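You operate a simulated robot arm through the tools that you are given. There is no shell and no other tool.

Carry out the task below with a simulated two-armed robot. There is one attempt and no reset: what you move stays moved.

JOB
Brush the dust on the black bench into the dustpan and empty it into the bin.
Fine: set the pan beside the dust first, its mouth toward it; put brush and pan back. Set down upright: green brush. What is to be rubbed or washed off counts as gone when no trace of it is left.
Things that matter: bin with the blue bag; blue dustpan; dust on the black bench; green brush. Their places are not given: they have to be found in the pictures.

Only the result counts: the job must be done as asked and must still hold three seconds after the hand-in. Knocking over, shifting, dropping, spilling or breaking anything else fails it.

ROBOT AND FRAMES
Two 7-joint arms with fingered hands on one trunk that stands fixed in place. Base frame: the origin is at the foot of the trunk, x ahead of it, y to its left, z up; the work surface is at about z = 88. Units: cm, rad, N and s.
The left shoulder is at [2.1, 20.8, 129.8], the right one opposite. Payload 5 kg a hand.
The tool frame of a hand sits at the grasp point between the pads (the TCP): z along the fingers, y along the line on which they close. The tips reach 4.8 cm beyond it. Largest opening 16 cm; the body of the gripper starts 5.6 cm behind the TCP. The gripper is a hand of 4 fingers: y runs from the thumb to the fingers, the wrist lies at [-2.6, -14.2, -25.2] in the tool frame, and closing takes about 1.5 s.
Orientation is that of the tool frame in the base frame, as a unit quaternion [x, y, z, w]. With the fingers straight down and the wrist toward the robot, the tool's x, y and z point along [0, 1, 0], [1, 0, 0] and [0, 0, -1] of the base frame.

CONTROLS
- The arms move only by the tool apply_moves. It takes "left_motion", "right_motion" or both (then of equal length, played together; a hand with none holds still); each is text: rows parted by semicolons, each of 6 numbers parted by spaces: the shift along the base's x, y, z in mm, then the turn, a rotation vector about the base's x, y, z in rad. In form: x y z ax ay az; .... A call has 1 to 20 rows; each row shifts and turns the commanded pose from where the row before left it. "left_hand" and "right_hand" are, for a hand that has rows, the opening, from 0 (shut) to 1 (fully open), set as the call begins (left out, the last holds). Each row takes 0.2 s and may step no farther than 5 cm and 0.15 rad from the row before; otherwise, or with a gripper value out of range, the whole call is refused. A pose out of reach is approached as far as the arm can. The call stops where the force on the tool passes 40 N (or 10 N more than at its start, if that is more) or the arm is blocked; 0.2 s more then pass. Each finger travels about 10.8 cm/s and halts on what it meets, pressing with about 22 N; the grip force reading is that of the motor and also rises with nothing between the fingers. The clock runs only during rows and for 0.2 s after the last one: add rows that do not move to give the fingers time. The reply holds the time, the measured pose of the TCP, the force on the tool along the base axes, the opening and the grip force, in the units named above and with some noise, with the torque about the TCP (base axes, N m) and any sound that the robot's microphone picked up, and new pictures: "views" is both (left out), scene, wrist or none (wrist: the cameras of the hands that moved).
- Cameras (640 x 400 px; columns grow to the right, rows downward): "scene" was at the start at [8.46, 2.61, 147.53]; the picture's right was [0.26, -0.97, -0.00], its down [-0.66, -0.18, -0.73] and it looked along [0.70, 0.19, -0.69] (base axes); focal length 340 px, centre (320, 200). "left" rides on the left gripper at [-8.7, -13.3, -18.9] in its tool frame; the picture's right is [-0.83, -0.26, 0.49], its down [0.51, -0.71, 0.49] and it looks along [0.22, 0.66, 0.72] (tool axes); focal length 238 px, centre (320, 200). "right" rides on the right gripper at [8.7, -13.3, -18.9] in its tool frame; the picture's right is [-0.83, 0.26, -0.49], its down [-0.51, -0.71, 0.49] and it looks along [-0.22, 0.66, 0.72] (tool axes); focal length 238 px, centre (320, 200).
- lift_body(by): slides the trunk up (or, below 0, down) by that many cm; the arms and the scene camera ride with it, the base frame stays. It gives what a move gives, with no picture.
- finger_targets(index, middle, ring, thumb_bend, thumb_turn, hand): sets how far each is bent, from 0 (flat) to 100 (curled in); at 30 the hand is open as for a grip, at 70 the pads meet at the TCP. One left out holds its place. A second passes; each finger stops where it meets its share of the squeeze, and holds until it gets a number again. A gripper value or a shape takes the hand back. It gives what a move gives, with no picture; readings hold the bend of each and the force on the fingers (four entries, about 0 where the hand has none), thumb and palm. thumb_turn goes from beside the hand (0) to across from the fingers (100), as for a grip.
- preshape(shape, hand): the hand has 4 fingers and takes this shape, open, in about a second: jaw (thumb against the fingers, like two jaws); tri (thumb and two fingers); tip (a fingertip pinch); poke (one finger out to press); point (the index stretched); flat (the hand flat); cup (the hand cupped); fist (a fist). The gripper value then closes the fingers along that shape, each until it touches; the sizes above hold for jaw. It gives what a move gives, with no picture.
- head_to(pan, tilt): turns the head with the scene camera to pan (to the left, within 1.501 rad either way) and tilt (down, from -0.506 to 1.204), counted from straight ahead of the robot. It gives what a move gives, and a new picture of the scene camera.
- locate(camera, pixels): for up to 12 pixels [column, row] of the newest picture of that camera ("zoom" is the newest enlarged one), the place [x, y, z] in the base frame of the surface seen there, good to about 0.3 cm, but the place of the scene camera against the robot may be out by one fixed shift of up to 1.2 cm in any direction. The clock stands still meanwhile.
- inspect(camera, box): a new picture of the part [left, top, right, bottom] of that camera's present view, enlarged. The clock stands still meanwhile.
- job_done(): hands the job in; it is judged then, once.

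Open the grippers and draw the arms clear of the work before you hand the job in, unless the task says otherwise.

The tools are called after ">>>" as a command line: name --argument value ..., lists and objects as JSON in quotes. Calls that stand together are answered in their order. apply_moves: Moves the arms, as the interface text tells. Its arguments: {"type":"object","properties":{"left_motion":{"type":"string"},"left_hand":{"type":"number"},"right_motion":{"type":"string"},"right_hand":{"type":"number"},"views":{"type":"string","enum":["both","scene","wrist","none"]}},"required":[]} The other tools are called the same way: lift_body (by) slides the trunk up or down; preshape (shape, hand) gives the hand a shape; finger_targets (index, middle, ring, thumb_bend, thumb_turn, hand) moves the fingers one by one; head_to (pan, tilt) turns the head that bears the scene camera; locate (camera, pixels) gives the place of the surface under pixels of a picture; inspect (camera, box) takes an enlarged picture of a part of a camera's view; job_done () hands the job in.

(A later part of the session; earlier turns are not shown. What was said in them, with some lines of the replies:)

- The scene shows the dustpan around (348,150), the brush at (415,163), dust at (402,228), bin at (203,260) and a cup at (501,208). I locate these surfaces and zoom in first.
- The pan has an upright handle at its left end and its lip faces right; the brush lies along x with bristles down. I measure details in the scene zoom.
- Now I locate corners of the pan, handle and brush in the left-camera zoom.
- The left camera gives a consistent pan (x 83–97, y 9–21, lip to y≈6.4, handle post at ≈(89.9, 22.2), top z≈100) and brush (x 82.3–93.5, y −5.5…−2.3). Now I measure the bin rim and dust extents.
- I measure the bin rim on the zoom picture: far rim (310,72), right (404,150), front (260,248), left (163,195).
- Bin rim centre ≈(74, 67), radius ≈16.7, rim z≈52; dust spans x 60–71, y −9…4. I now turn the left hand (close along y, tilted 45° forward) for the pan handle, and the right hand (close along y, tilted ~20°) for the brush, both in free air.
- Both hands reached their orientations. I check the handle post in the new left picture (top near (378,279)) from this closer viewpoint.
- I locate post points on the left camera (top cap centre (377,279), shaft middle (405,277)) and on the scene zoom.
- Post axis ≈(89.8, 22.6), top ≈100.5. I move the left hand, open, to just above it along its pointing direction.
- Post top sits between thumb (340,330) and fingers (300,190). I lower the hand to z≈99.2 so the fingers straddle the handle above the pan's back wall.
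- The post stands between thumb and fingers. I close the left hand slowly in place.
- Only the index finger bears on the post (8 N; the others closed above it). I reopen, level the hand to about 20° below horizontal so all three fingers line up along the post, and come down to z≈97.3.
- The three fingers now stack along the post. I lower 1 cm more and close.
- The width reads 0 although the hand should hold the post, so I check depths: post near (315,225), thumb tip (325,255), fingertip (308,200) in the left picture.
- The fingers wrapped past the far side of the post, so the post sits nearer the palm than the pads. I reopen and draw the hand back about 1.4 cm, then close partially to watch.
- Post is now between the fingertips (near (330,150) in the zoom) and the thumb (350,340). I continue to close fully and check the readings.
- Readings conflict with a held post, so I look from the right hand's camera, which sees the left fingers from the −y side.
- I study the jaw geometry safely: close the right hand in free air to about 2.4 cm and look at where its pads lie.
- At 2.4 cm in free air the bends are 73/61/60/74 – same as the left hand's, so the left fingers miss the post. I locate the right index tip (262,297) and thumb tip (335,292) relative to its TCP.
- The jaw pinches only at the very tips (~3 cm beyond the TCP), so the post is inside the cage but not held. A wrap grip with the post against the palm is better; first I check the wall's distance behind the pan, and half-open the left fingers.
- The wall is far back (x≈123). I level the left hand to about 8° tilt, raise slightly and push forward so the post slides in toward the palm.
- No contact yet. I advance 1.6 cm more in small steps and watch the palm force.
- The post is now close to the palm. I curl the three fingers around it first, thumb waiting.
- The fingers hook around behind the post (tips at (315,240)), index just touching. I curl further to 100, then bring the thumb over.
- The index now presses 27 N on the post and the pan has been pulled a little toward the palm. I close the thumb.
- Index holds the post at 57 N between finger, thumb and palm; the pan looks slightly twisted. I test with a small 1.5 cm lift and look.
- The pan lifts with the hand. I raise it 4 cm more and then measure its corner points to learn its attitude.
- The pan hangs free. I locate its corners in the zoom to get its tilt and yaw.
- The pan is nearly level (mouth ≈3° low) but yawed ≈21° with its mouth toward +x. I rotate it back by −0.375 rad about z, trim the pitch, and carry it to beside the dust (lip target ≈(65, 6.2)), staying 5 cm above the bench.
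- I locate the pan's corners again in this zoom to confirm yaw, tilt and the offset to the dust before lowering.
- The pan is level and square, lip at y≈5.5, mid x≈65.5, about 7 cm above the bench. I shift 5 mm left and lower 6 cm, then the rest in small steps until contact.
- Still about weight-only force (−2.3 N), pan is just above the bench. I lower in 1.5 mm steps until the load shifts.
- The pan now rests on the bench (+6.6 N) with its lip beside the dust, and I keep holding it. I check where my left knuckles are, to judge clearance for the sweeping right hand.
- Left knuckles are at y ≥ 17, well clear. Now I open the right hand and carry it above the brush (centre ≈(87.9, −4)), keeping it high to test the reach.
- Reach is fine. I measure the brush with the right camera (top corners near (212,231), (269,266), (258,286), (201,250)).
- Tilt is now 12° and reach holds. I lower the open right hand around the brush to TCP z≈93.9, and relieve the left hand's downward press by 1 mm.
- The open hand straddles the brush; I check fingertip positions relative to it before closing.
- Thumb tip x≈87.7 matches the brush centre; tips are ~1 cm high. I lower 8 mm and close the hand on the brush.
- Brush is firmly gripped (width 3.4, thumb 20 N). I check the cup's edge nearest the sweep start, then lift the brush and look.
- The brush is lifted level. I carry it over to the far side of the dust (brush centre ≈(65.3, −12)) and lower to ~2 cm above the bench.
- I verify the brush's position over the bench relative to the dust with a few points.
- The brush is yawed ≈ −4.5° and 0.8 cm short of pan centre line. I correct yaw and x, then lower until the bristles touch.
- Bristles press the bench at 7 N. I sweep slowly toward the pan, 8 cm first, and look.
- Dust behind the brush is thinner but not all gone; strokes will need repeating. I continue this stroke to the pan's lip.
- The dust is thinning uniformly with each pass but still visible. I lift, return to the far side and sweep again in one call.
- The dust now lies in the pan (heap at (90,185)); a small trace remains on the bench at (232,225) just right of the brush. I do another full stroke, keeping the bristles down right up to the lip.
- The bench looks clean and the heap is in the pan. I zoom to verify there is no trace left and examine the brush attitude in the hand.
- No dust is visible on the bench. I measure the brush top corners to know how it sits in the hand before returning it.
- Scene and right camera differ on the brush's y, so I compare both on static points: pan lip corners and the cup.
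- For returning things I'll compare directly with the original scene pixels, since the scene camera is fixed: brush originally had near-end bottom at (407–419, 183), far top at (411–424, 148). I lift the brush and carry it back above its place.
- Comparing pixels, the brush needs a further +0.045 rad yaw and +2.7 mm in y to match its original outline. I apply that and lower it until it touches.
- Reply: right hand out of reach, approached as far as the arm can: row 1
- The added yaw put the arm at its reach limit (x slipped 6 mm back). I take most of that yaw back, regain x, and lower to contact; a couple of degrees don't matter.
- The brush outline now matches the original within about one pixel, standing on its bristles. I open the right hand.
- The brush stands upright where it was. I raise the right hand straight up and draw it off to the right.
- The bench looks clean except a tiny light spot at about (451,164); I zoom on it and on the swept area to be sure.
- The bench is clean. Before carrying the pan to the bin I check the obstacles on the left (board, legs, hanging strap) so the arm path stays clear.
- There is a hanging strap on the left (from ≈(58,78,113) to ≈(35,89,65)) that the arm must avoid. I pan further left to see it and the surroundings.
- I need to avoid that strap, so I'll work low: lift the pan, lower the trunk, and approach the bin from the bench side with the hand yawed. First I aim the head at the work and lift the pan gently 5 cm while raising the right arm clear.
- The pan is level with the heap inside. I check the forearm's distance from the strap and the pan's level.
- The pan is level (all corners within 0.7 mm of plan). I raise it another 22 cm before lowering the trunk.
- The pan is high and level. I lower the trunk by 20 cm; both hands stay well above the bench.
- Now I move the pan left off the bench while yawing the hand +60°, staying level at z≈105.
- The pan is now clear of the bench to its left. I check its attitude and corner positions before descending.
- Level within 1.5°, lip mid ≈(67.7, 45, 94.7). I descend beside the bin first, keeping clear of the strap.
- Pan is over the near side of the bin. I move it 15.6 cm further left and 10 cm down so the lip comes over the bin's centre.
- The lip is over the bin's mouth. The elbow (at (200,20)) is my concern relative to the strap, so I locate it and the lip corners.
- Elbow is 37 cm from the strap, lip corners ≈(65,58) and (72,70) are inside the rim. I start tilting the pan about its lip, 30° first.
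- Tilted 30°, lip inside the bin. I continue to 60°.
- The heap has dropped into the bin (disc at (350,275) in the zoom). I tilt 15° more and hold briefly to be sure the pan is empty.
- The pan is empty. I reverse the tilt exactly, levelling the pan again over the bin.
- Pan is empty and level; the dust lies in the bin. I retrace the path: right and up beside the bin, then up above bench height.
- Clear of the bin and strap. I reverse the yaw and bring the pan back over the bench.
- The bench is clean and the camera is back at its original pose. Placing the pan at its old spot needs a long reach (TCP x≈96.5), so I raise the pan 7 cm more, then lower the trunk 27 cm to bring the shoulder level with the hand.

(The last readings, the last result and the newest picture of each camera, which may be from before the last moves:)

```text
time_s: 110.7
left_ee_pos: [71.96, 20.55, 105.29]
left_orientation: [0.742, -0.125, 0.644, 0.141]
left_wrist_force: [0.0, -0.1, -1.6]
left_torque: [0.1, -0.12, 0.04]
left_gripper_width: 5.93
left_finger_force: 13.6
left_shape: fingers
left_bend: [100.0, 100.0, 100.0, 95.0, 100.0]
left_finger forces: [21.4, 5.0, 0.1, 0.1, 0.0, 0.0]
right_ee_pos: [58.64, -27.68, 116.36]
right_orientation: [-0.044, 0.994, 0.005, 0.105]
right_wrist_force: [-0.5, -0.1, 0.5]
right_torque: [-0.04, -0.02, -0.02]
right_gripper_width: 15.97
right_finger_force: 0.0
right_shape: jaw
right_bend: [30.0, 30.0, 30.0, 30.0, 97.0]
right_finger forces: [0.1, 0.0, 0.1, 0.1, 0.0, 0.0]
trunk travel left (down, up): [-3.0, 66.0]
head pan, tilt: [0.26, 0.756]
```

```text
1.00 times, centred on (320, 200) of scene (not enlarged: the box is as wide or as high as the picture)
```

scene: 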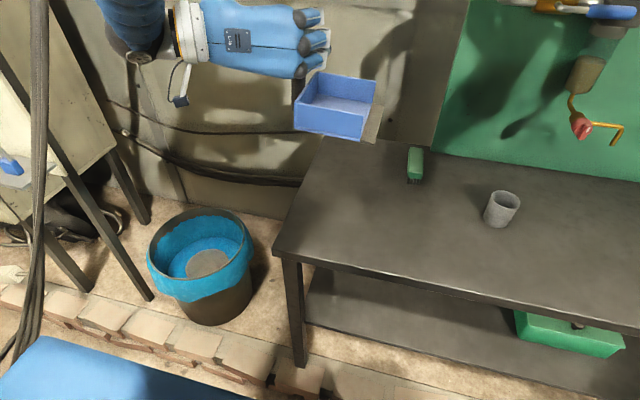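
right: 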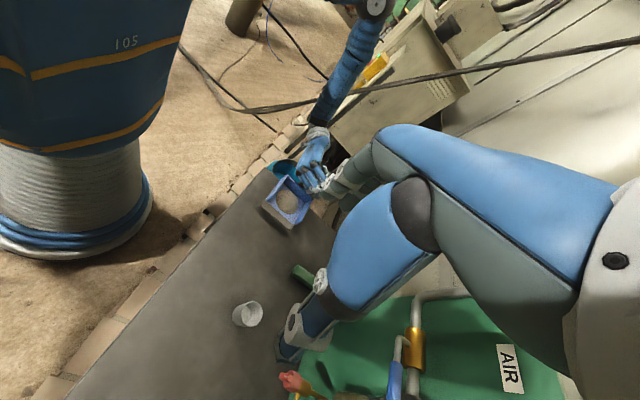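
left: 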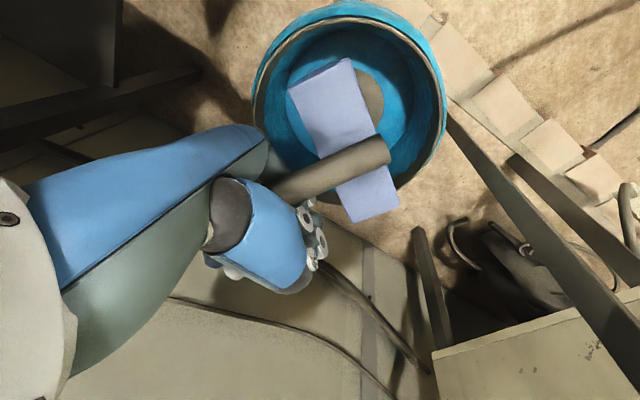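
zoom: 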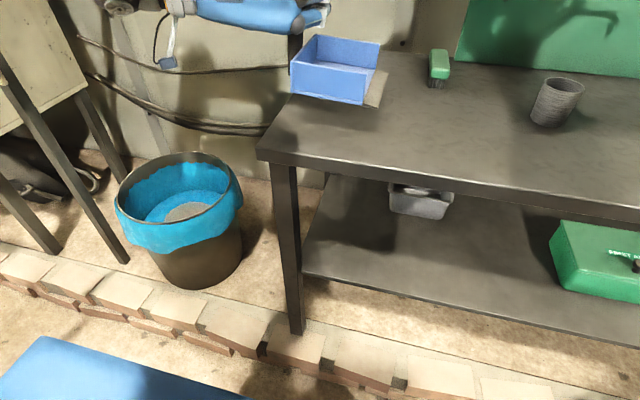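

I tilt the head up for a better view and move the pan forward 23 cm toward its original place, at 5 cm above the bench.

>>> apply_moves --left_motion "20 0 0 0 0 0; 24 0 0 0 0 0; 24 0 0 0 0 0; 24 0 0 0 0 0; 24 0 0 0 0 0; 24 0 0 0 0 0; 24 0 0 0 0 0; 24 0 0 0 0 0; 24 0 0 0 0 0; 20 0 0 0 0 0; 0 0 0 0 0 0" --views "none"

>>> head_to --pan 0.26 --tilt 0.55

>>> inspect --camera "scene" --box '[260, 60, 460, 200]'

```text
time_s: 113.1
left_ee_pos: [95.18, 20.47, 105.36]
left_orientation: [0.741, -0.125, 0.644, 0.14]
left_wrist_force: [-0.8, -0.4, -0.8]
left_torque: [0.09, -0.13, 0.04]
left_gripper_width: 5.95
left_finger_force: 13.7
left_shape: fingers
left_bend: [100.0, 100.0, 100.0, 95.0, 100.0]
left_finger forces: [21.5, 5.2, 0.1, 0.0, 0.0, 0.0]
right_ee_pos: [58.42, -27.6, 116.3]
right_orientation: [-0.044, 0.993, 0.005, 0.105]
right_wrist_force: [0.0, -0.3, -0.1]
right_torque: [-0.02, -0.01, -0.01]
right_gripper_width: 16.01
right_finger_force: 0.1
right_shape: jaw
right_bend: [30.0, 30.0, 30.0, 30.0, 97.0]
right_finger forces: [0.0, 0.0, 0.0, 0.0, 0.1, 0.0]
trunk travel left (down, up): [-3.0, 66.0]
head pan, tilt: [0.26, 0.756]
```

```text
time_s: 113.8
left_ee_pos: [95.11, 20.5, 105.32]
left_orientation: [0.743, -0.125, 0.643, 0.14]
left_wrist_force: [0.6, 0.2, -1.5]
left_torque: [0.08, -0.14, 0.0]
left_gripper_width: 5.92
left_finger_force: 13.2
left_shape: fingers
left_bend: [100.0, 100.0, 100.0, 95.0, 100.0]
left_finger forces: [21.5, 5.1, 0.1, 0.0, 0.0, 0.0]
right_ee_pos: [58.44, -27.56, 116.26]
right_orientation: [-0.044, 0.994, 0.005, 0.104]
right_wrist_force: [-0.3, -0.4, 0.5]
right_torque: [-0.04, -0.02, 0.0]
right_gripper_width: 16.01
right_finger_force: 0.0
right_shape: jaw
right_bend: [30.0, 30.0, 30.0, 30.0, 97.0]
right_finger forces: [0.1, 0.1, 0.0, 0.1, 0.0, 0.0]
trunk travel left (down, up): [-3.0, 66.0]
head pan, tilt: [0.26, 0.55]
```

scene: 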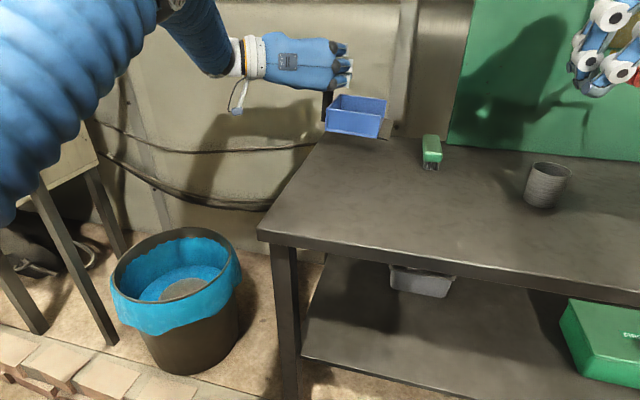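

```text
2.86 times, centred on (360, 130) of scene
```

zoom: 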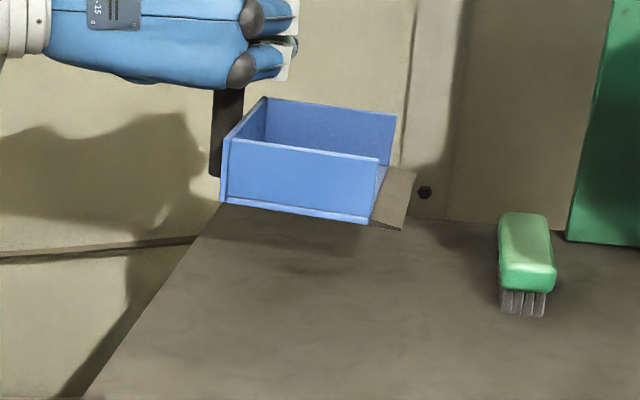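

Reach holds at TCP x≈95.2. I measure the pan's corners and the brush (as a scale check) in this view.

>>> locate --camera "zoom" --pixels '[[230, 200], [366, 219], [232, 143], [376, 162], [400, 226], [413, 173], [393, 118], [268, 100], [502, 290], [552, 285], [500, 218], [545, 220]]'

```text
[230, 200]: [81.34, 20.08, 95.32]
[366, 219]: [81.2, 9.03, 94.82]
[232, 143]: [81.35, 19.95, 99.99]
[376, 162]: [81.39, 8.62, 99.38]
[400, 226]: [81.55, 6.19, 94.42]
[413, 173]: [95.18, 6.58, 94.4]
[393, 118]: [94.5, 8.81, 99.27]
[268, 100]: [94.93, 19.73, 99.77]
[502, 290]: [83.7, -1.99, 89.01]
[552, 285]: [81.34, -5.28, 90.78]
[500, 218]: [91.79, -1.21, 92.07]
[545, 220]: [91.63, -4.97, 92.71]
```

The pan needs +1.6 cm in x, ≈+0.3 cm in y and its mouth raised ~2.5°. I apply these while still in the air and check reach.

>>> apply_moves --left_motion "5 2 0 -0.02 0 0; 5 3 0 -0.02 0 0; 5 2 0 0 0 0; 0 0 -15 0 0 0; 0 0 -15 0 0 0; 0 0 -10 0 0 0; 0 0 0 0 0 0" --views "none"

>>> inspect --camera "scene" --box '[260, 60, 460, 200]'

```text
time_s: 115.4
left_ee_pos: [96.53, 21.25, 101.1]
left_orientation: [0.74, -0.112, 0.645, 0.155]
left_wrist_force: [0.3, 0.1, -2.1]
left_torque: [0.13, -0.11, 0.01]
left_gripper_width: 5.93
left_finger_force: 13.1
left_shape: fingers
left_bend: [100.0, 100.0, 100.0, 95.0, 100.0]
left_finger forces: [21.4, 5.0, 0.1, 0.1, 0.1, 0.1]
right_ee_pos: [58.55, -27.59, 116.24]
right_orientation: [-0.044, 0.994, 0.005, 0.105]
right_wrist_force: [0.1, -0.7, 0.2]
right_torque: [0.03, 0.01, -0.01]
right_gripper_width: 15.99
right_finger_force: 0.0
right_shape: jaw
right_bend: [30.0, 30.0, 30.0, 30.0, 97.0]
right_finger forces: [0.1, 0.1, 0.0, 0.0, 0.0, 0.0]
trunk travel left (down, up): [-3.0, 66.0]
head pan, tilt: [0.26, 0.55]
```

```text
2.86 times, centred on (360, 130) of scene
```

zoom: 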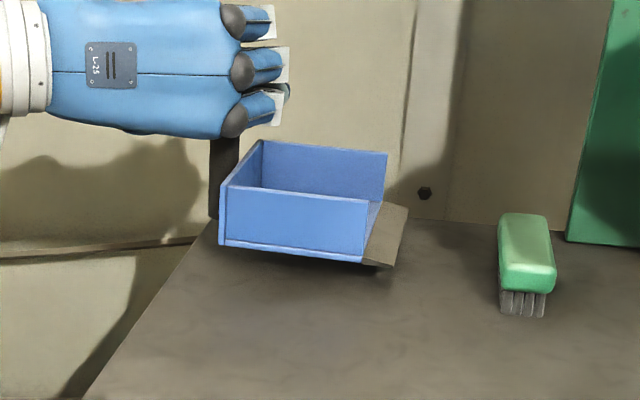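

No reach warning. I re-measure the pan corners.

>>> locate --camera "zoom" --pixels '[[225, 241], [360, 257], [228, 190], [366, 203], [390, 262], [404, 208], [384, 157], [266, 144], [300, 180]]'

```text
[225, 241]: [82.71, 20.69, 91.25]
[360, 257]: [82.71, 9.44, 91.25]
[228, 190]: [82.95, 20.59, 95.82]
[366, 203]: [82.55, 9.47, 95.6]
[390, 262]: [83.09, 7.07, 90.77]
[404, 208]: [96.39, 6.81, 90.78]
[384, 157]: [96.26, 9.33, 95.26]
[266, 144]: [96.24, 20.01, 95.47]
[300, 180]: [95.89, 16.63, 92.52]
```

Level and within about 4 mm of the original spot. I lower it the remaining ~2.8 cm until contact.

>>> apply_moves --left_motion "1 -2 -12 0 0 0; 1 0 -10 0 0 0; 0 0 -3 0 0 0; 0 0 -1.5 0 0 0; 0 0 -1.5 0 0 0; 0 0 0 0 0 0" --views "none"

```text
time_s: 116.8
left_ee_pos: [96.82, 21.13, 98.29]
left_orientation: [0.739, -0.112, 0.646, 0.156]
left_wrist_force: [-0.6, 0.8, -1.4]
left_torque: [-0.08, -0.06, -0.04]
left_gripper_width: 5.93
left_finger_force: 13.9
left_shape: fingers
left_bend: [100.0, 100.0, 100.0, 95.0, 100.0]
left_finger forces: [23.1, 4.4, 0.0, 0.0, 0.0, 0.0]
right_ee_pos: [58.43, -27.62, 116.15]
right_orientation: [-0.045, 0.994, 0.004, 0.104]
right_wrist_force: [0.1, 0.1, -0.6]
right_torque: [0.03, 0.01, 0.0]
right_gripper_width: 16.0
right_finger_force: 0.1
right_shape: jaw
right_bend: [30.0, 30.0, 30.0, 30.0, 97.0]
right_finger forces: [0.1, 0.1, 0.0, 0.1, 0.0, 0.0]
trunk travel left (down, up): [-3.0, 66.0]
head pan, tilt: [0.26, 0.55]
```

Torque changed sign, so the pan is nearly touching. I go down in two more 1.5 mm steps and look.

>>> apply_moves --left_motion "0 0 -1.5 0 0 0; 0 0 -1 0 0 0; 0 0 0 0 0 0" --views "none"

>>> inspect --camera "scene" --box '[260, 60, 460, 200]'

```text
time_s: 117.6
left_ee_pos: [96.99, 21.01, 98.29]
left_orientation: [0.739, -0.112, 0.646, 0.156]
left_wrist_force: [-0.2, 1.9, 6.9]
left_torque: [-0.03, 0.41, -0.15]
left_gripper_width: 5.94
left_finger_force: 13.4
left_shape: fingers
left_bend: [100.0, 100.0, 100.0, 95.0, 100.0]
left_finger forces: [22.3, 5.0, 0.0, 0.0, 0.0, 0.0]
right_ee_pos: [58.46, -27.54, 116.15]
right_orientation: [-0.044, 0.994, 0.005, 0.105]
right_wrist_force: [0.2, 0.4, 0.1]
right_torque: [0.01, -0.03, 0.01]
right_gripper_width: 15.98
right_finger_force: 0.0
right_shape: jaw
right_bend: [30.0, 30.0, 30.0, 30.0, 97.0]
right_finger forces: [0.1, 0.0, 0.0, 0.0, 0.1, 0.0]
trunk travel left (down, up): [-3.0, 66.0]
head pan, tilt: [0.26, 0.55]
```

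```text
2.86 times, centred on (360, 130) of scene
```

zoom: 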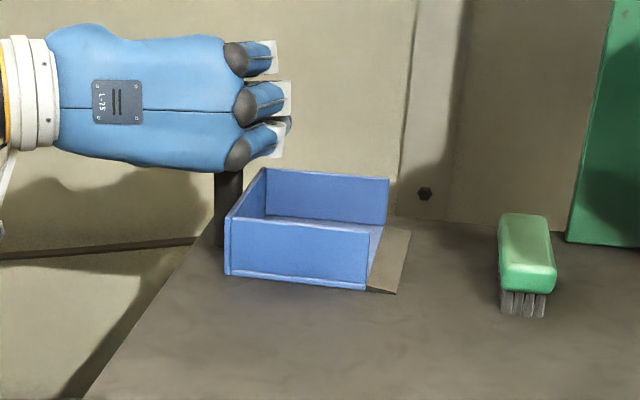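

The pan stands on the bench (6.9 N). I relieve the press by 0.7 mm and open the thumb first, then the fingers.

>>> apply_moves --left_motion "0 0 0.7 0 0 0; 0 0 0 0 0 0" --views "none"

>>> finger_targets --hand "left" --thumb_bend 30

>>> finger_targets --hand "left" --index 80 --middle 80 --ring 80

>>> inspect --camera "scene" --box '[260, 60, 460, 200]'

```text
time_s: 118.2
left_ee_pos: [96.82, 21.11, 98.22]
left_orientation: [0.739, -0.112, 0.646, 0.156]
left_wrist_force: [2.0, 3.7, 8.0]
left_torque: [-0.03, 0.43, -0.23]
left_gripper_width: 5.92
left_finger_force: 13.7
left_shape: fingers
left_bend: [100.0, 100.0, 100.0, 95.0, 100.0]
left_finger forces: [22.6, 5.0, 0.0, 0.1, 0.0, 0.0]
right_ee_pos: [58.5, -27.68, 116.22]
right_orientation: [-0.044, 0.994, 0.005, 0.105]
right_wrist_force: [0.3, -0.6, 0.4]
right_torque: [-0.04, -0.03, 0.01]
right_gripper_width: 16.0
right_finger_force: 0.1
right_shape: jaw
right_bend: [30.0, 30.0, 30.0, 30.0, 97.0]
right_finger forces: [0.0, 0.1, 0.0, 0.0, 0.0, 0.0]
trunk travel left (down, up): [-3.0, 66.0]
head pan, tilt: [0.26, 0.55]
```

```text
time_s: 119.2
left_ee_pos: [96.88, 20.91, 98.29]
left_orientation: [0.739, -0.113, 0.645, 0.155]
left_wrist_force: [0.5, -3.1, 5.6]
left_torque: [-0.03, 0.33, 0.14]
left_gripper_width: 11.12
left_finger_force: 7.3
left_shape: fingers
left_bend: [100.0, 100.0, 100.0, 30.0, 98.0]
left_finger forces: [10.7, 3.6, 0.0, 0.0, 0.1, 0.0]
right_ee_pos: [58.5, -27.6, 116.1]
right_orientation: [-0.045, 0.994, 0.005, 0.104]
right_wrist_force: [-0.5, 0.2, 0.8]
right_torque: [-0.03, 0.01, 0.0]
right_gripper_width: 16.0
right_finger_force: 0.1
right_shape: jaw
right_bend: [30.0, 30.0, 30.0, 30.0, 97.0]
right_finger forces: [0.1, 0.1, 0.1, 0.0, 0.1, 0.1]
trunk travel left (down, up): [-3.0, 66.0]
head pan, tilt: [0.26, 0.55]
```

```text
time_s: 120.2
left_ee_pos: [96.95, 21.1, 98.1]
left_orientation: [0.74, -0.113, 0.645, 0.156]
left_wrist_force: [-0.2, 0.5, -0.5]
left_torque: [-0.01, -0.01, 0.02]
left_gripper_width: 6.43
left_finger_force: 0.0
left_shape: fingers
left_bend: [80.0, 80.0, 80.0, 30.0, 98.0]
left_finger forces: [0.0, 0.0, 0.1, 0.0, 0.0, 0.0]
right_ee_pos: [58.51, -27.59, 116.34]
right_orientation: [-0.044, 0.994, 0.005, 0.104]
right_wrist_force: [-0.5, -0.9, 1.1]
right_torque: [-0.01, -0.01, -0.01]
right_gripper_width: 16.0
right_finger_force: 0.0
right_shape: jaw
right_bend: [30.0, 30.0, 30.0, 30.0, 97.0]
right_finger forces: [0.1, 0.0, 0.0, 0.0, 0.0, 0.0]
trunk travel left (down, up): [-3.0, 66.0]
head pan, tilt: [0.26, 0.55]
```

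```text
2.86 times, centred on (360, 130) of scene
```

zoom: 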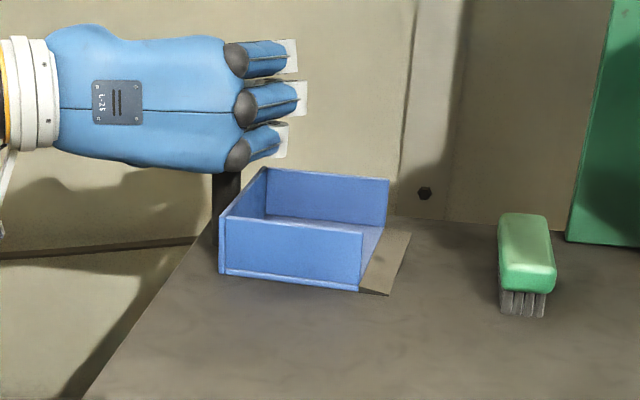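

The fingers are free of the post and the pan stands by itself. I open the fingers fully and withdraw backward along the hand's pointing direction.

>>> finger_targets --hand "left" --index 32 --middle 32 --ring 32 --thumb_bend 20

>>> inspect --camera "left" --box '[200, 80, 460, 360]'

>>> inspect --camera "scene" --box '[260, 60, 460, 200]'

```text
time_s: 121.2
left_ee_pos: [96.89, 20.98, 98.11]
left_orientation: [0.739, -0.112, 0.646, 0.155]
left_wrist_force: [-0.8, 0.5, 0.0]
left_torque: [0.01, 0.0, 0.0]
left_gripper_width: 17.88
left_finger_force: 0.0
left_shape: fingers
left_bend: [32.0, 32.0, 32.0, 20.0, 97.0]
left_finger forces: [0.0, 0.0, 0.0, 0.0, 0.0, 0.1]
right_ee_pos: [58.52, -27.72, 116.21]
right_orientation: [-0.045, 0.994, 0.004, 0.104]
right_wrist_force: [0.0, -0.1, -0.8]
right_torque: [0.0, 0.03, 0.0]
right_gripper_width: 15.99
right_finger_force: 0.1
right_shape: jaw
right_bend: [30.0, 30.0, 30.0, 30.0, 97.0]
right_finger forces: [0.0, 0.0, 0.0, 0.0, 0.1, 0.1]
trunk travel left (down, up): [-3.0, 66.0]
head pan, tilt: [0.26, 0.55]
```

```text
1.43 times, centred on (330, 220) of left
```

zoom: 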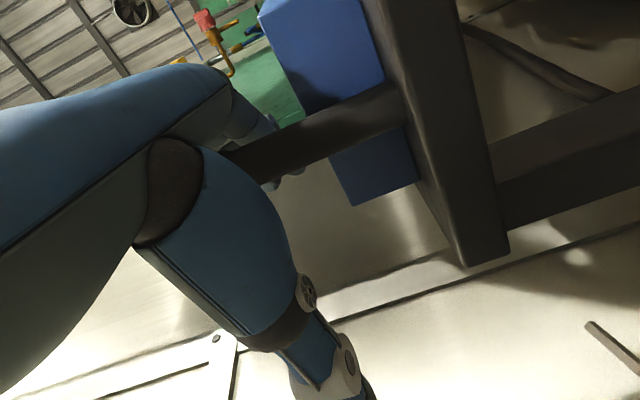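

```text
2.86 times, centred on (360, 130) of scene
```

zoom: 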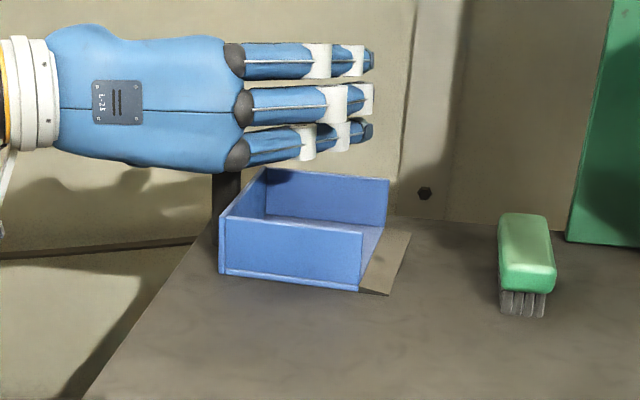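

Fingers and thumb are open around the post. I nudge the hand off the post and retreat backward, then up.

>>> apply_moves --left_motion "-5 -4 0 0 0 0; -12 4 2 0 0 0; -14 5.5 3 0 0 0; -14 5.5 3 0 0 0; -14 5.5 3 0 0 0; -14 5.5 3 0 0 0; -14 5.5 3 0 0 0; -14 5.5 3 0 0 0; -14 5.5 3 0 0 0; 0 0 0 0 0 0" --views "none"

>>> inspect --camera "scene" --box '[260, 60, 460, 200]'

>>> inspect --camera "left" --box '[0, 0, 640, 400]'

```text
time_s: 123.4
left_ee_pos: [85.57, 24.94, 100.4]
left_orientation: [0.739, -0.112, 0.646, 0.155]
left_wrist_force: [0.1, -0.5, 0.9]
left_torque: [0.0, 0.01, 0.01]
left_gripper_width: 17.89
left_finger_force: 0.1
left_shape: fingers
left_bend: [32.0, 32.0, 32.0, 20.0, 97.0]
left_finger forces: [0.0, 0.0, 0.1, 0.0, 0.0, 0.1]
right_ee_pos: [58.51, -27.69, 116.16]
right_orientation: [-0.044, 0.994, 0.005, 0.104]
right_wrist_force: [0.8, 0.2, -0.1]
right_torque: [-0.01, 0.01, 0.01]
right_gripper_width: 16.0
right_finger_force: 0.1
right_shape: jaw
right_bend: [30.0, 30.0, 30.0, 30.0, 97.0]
right_finger forces: [0.0, 0.0, 0.1, 0.1, 0.1, 0.1]
trunk travel left (down, up): [-3.0, 66.0]
head pan, tilt: [0.26, 0.55]
```

```text
2.86 times, centred on (360, 130) of scene
```

zoom: 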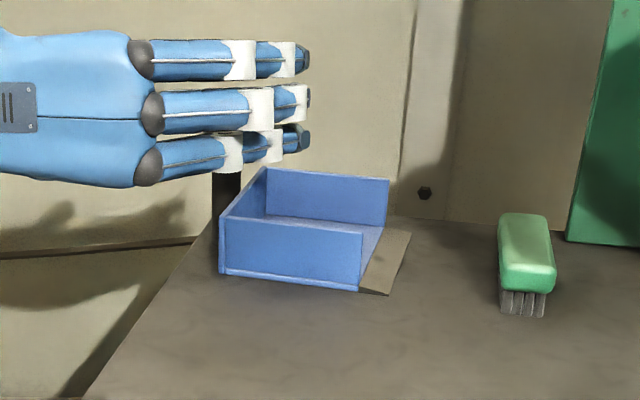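

```text
1.00 times, centred on (320, 200) of left (not enlarged: the box is as wide or as high as the picture)
```

zoom: 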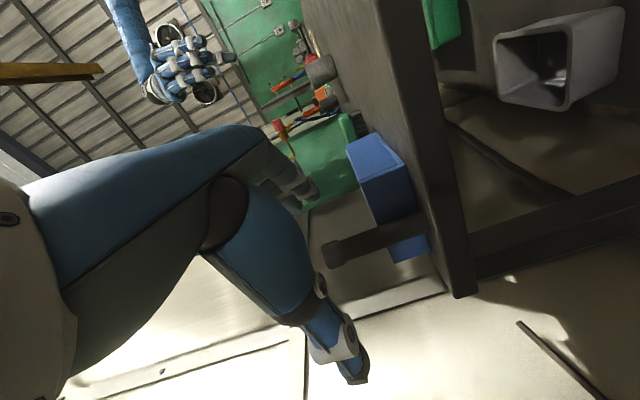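

The pan stayed put. I retreat another 8 cm and then raise the left hand.

>>> apply_moves --left_motion "-16 6 4 0 0 0; -16 6 4 0 0 0; -16 6 4 0 0 0; -16 6 4 0 0 0; -16 6 4 0 0 0; -20 0 20 0 0 0; -20 0 30 0 0 0; -20 0 30 0 0 0; -20 0 30 0 0 0; 0 0 0 0 0 0" --views "scene"

>>> lift_body --by 27

>>> head_to --pan 0.26 --tilt 0.756

>>> inspect --camera "scene" --box '[290, 100, 450, 200]'

```text
time_s: 125.6
left_ee_pos: [69.22, 27.97, 113.27]
left_orientation: [0.74, -0.113, 0.645, 0.155]
left_wrist_force: [0.4, -0.6, -0.2]
left_torque: [-0.01, 0.03, 0.01]
left_gripper_width: 17.86
left_finger_force: 0.1
left_shape: fingers
left_bend: [32.0, 32.0, 32.0, 20.0, 97.0]
left_finger forces: [0.0, 0.0, 0.0, 0.0, 0.0, 0.1]
right_ee_pos: [58.57, -27.61, 116.06]
right_orientation: [-0.044, 0.994, 0.005, 0.104]
right_wrist_force: [-1.0, 1.0, -0.7]
right_torque: [0.01, 0.05, 0.04]
right_gripper_width: 15.97
right_finger_force: 0.0
right_shape: jaw
right_bend: [30.0, 30.0, 30.0, 30.0, 97.0]
right_finger forces: [0.0, 0.1, 0.1, 0.1, 0.1, 0.0]
trunk travel left (down, up): [-3.0, 66.0]
head pan, tilt: [0.26, 0.55]
```

scene: 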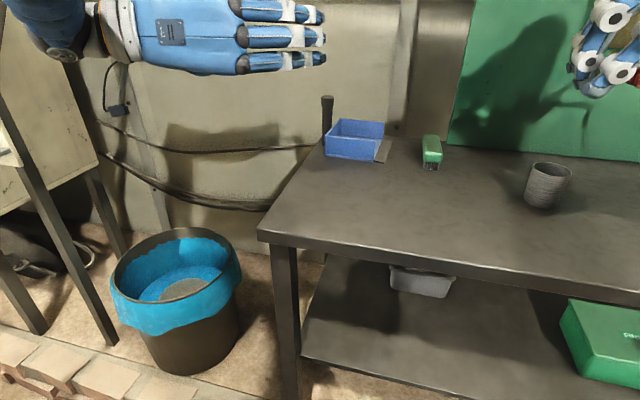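

```text
time_s: 128.4
left_ee_pos: [69.24, 27.98, 140.28]
left_orientation: [0.739, -0.113, 0.646, 0.155]
left_wrist_force: [0.3, 0.6, 0.7]
left_torque: [-0.01, -0.03, 0.01]
left_gripper_width: 17.86
left_finger_force: 0.1
left_shape: fingers
left_bend: [32.0, 32.0, 32.0, 20.0, 97.0]
left_finger forces: [0.0, 0.0, 0.0, 0.0, 0.1, 0.0]
right_ee_pos: [58.59, -27.69, 143.17]
right_orientation: [-0.043, 0.994, 0.004, 0.103]
right_wrist_force: [-0.1, 0.2, -1.0]
right_torque: [0.0, 0.04, 0.04]
right_gripper_width: 15.99
right_finger_force: 0.0
right_shape: jaw
right_bend: [30.0, 30.0, 30.0, 30.0, 97.0]
right_finger forces: [0.0, 0.0, 0.0, 0.1, 0.0, 0.0]
trunk travel left (down, up): [-30.0, 39.0]
head pan, tilt: [0.26, 0.55]
```

```text
time_s: 129.1
left_ee_pos: [69.16, 28.02, 140.39]
left_orientation: [0.739, -0.112, 0.645, 0.156]
left_wrist_force: [-1.0, 0.0, -0.3]
left_torque: [0.01, 0.05, -0.01]
left_gripper_width: 17.87
left_finger_force: 0.1
left_shape: fingers
left_bend: [32.0, 32.0, 32.0, 20.0, 97.0]
left_finger forces: [0.1, 0.0, 0.0, 0.0, 0.0, 0.1]
right_ee_pos: [58.46, -27.75, 143.33]
right_orientation: [-0.045, 0.994, 0.005, 0.105]
right_wrist_force: [0.0, -0.3, 0.2]
right_torque: [-0.02, 0.01, 0.0]
right_gripper_width: 15.96
right_finger_force: 0.1
right_shape: jaw
right_bend: [30.0, 30.0, 30.0, 30.0, 97.0]
right_finger forces: [0.0, 0.1, 0.1, 0.0, 0.1, 0.0]
trunk travel left (down, up): [-30.0, 39.0]
head pan, tilt: [0.26, 0.756]
```

scene: 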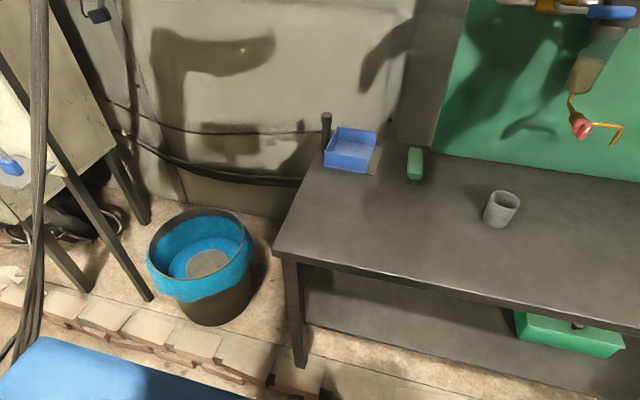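

```text
4.00 times, centred on (370, 150) of scene
```

zoom: 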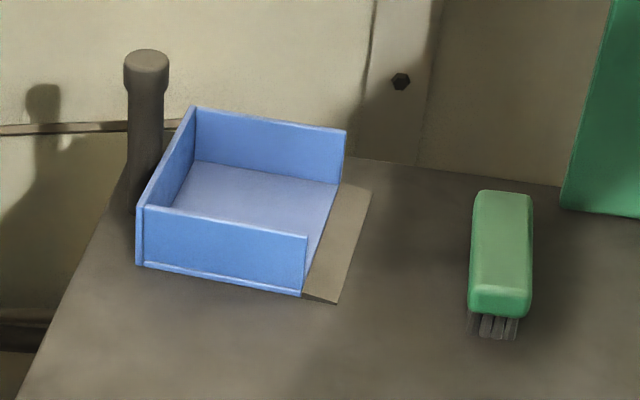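

Pan and brush stand at their original places within about half a centimetre (pan ~3° yaw), bench clean, dust in the bin. I set the left gripper open, draw it slightly back, and do a final check of the swept area.

>>> apply_moves --left_motion "-25 -5 0 0 0 0; -25 -5 0 0 0 0; -25 -5 0 0 0 0; 0 0 0 0 0 0; 0 0 0 0 0 0" --left_hand 1 --right_motion "0 -10 0 0 0 0; 0 -10 0 0 0 0; 0 -10 0 0 0 0; 0 0 0 0 0 0; 0 0 0 0 0 0" --right_hand 1 --views "scene"

>>> inspect --camera "scene" --box '[340, 185, 480, 270]'

>>> inspect --camera "scene" --box '[120, 190, 280, 330]'

>>> inspect --camera "scene" --box '[395, 135, 435, 195]'

```text
time_s: 130.3
left_ee_pos: [61.66, 26.34, 140.45]
left_orientation: [0.739, -0.112, 0.646, 0.156]
left_wrist_force: [-0.8, -1.0, 0.2]
left_torque: [0.06, 0.0, 0.06]
left_gripper_width: 16.02
left_finger_force: 0.1
left_shape: jaw
left_bend: [30.0, 30.0, 30.0, 30.0, 97.0]
left_finger forces: [0.1, 0.0, 0.1, 0.1, 0.1, 0.1]
right_ee_pos: [58.53, -30.68, 143.18]
right_orientation: [-0.044, 0.993, 0.005, 0.105]
right_wrist_force: [-0.2, 0.1, -0.3]
right_torque: [0.01, -0.01, 0.02]
right_gripper_width: 15.98
right_finger_force: 0.1
right_shape: jaw
right_bend: [30.0, 30.0, 30.0, 30.0, 97.0]
right_finger forces: [0.0, 0.1, 0.0, 0.0, 0.0, 0.0]
trunk travel left (down, up): [-30.0, 39.0]
head pan, tilt: [0.26, 0.756]
```

scene: 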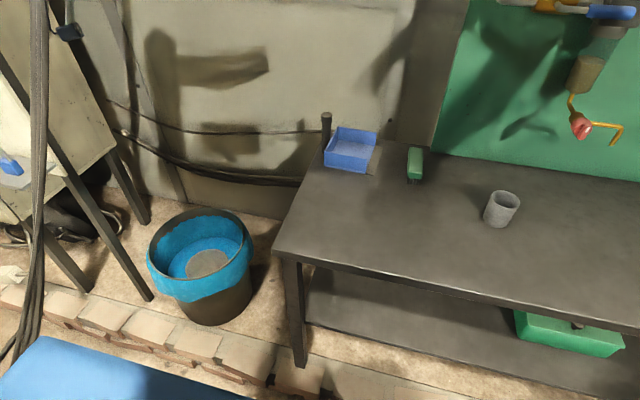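

```text
4.57 times, centred on (410, 228) of scene
```

zoom: 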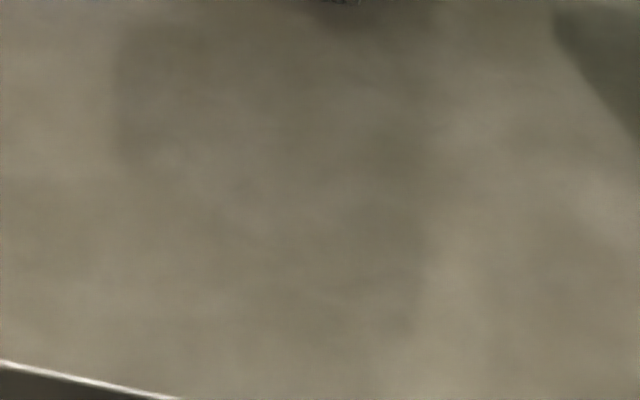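

```text
2.86 times, centred on (200, 260) of scene
```

zoom: 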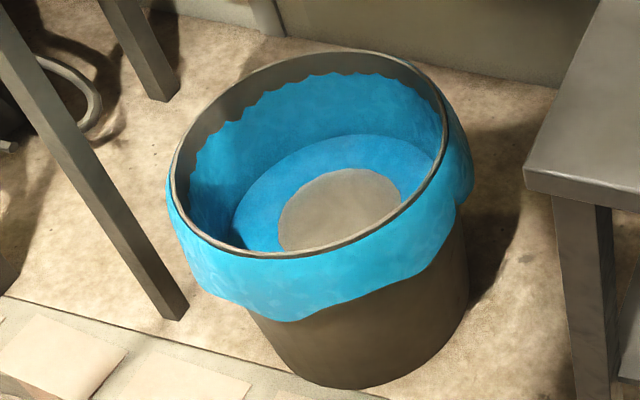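

```text
6.67 times, centred on (415, 165) of scene
```

zoom: 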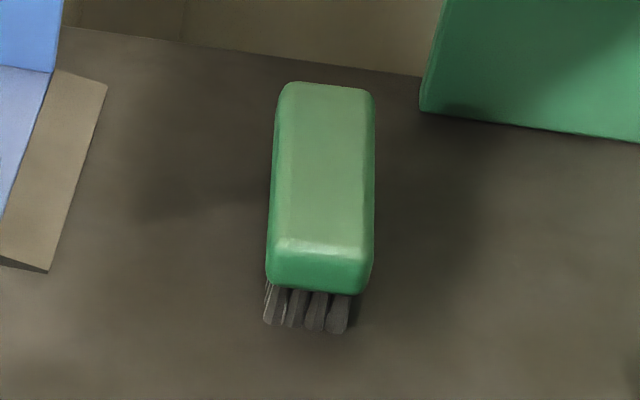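

The swept area shows no trace of dust, and the dust lies in the bin. The brush stands upright, the pan is back in place, and both hands are open and clear. I hand the job in.

>>> job_done

```text
The job is handed in.
```

The dust is off the bench and lying in the bin. The close-up of the swept area shows no trace left, and the job is handed in.

- **Sweeping:** I set the pan beside the dust with its mouth toward it. Three strokes with the brush moved all of it into the pan.
- **Emptying:** I tilted the pan over the bin until it was empty.
- **Pan:** It is back within about 1 cm of its original spot and turned about 3° from how it stood.
- **Brush:** It stands upright on its bristles at its original spot, matching its first outline to within about a pixel.
- **Surroundings:** In the pictures the cup, the bin and the strap hanging at the left look unmoved. Both hands are open and clear of the work.
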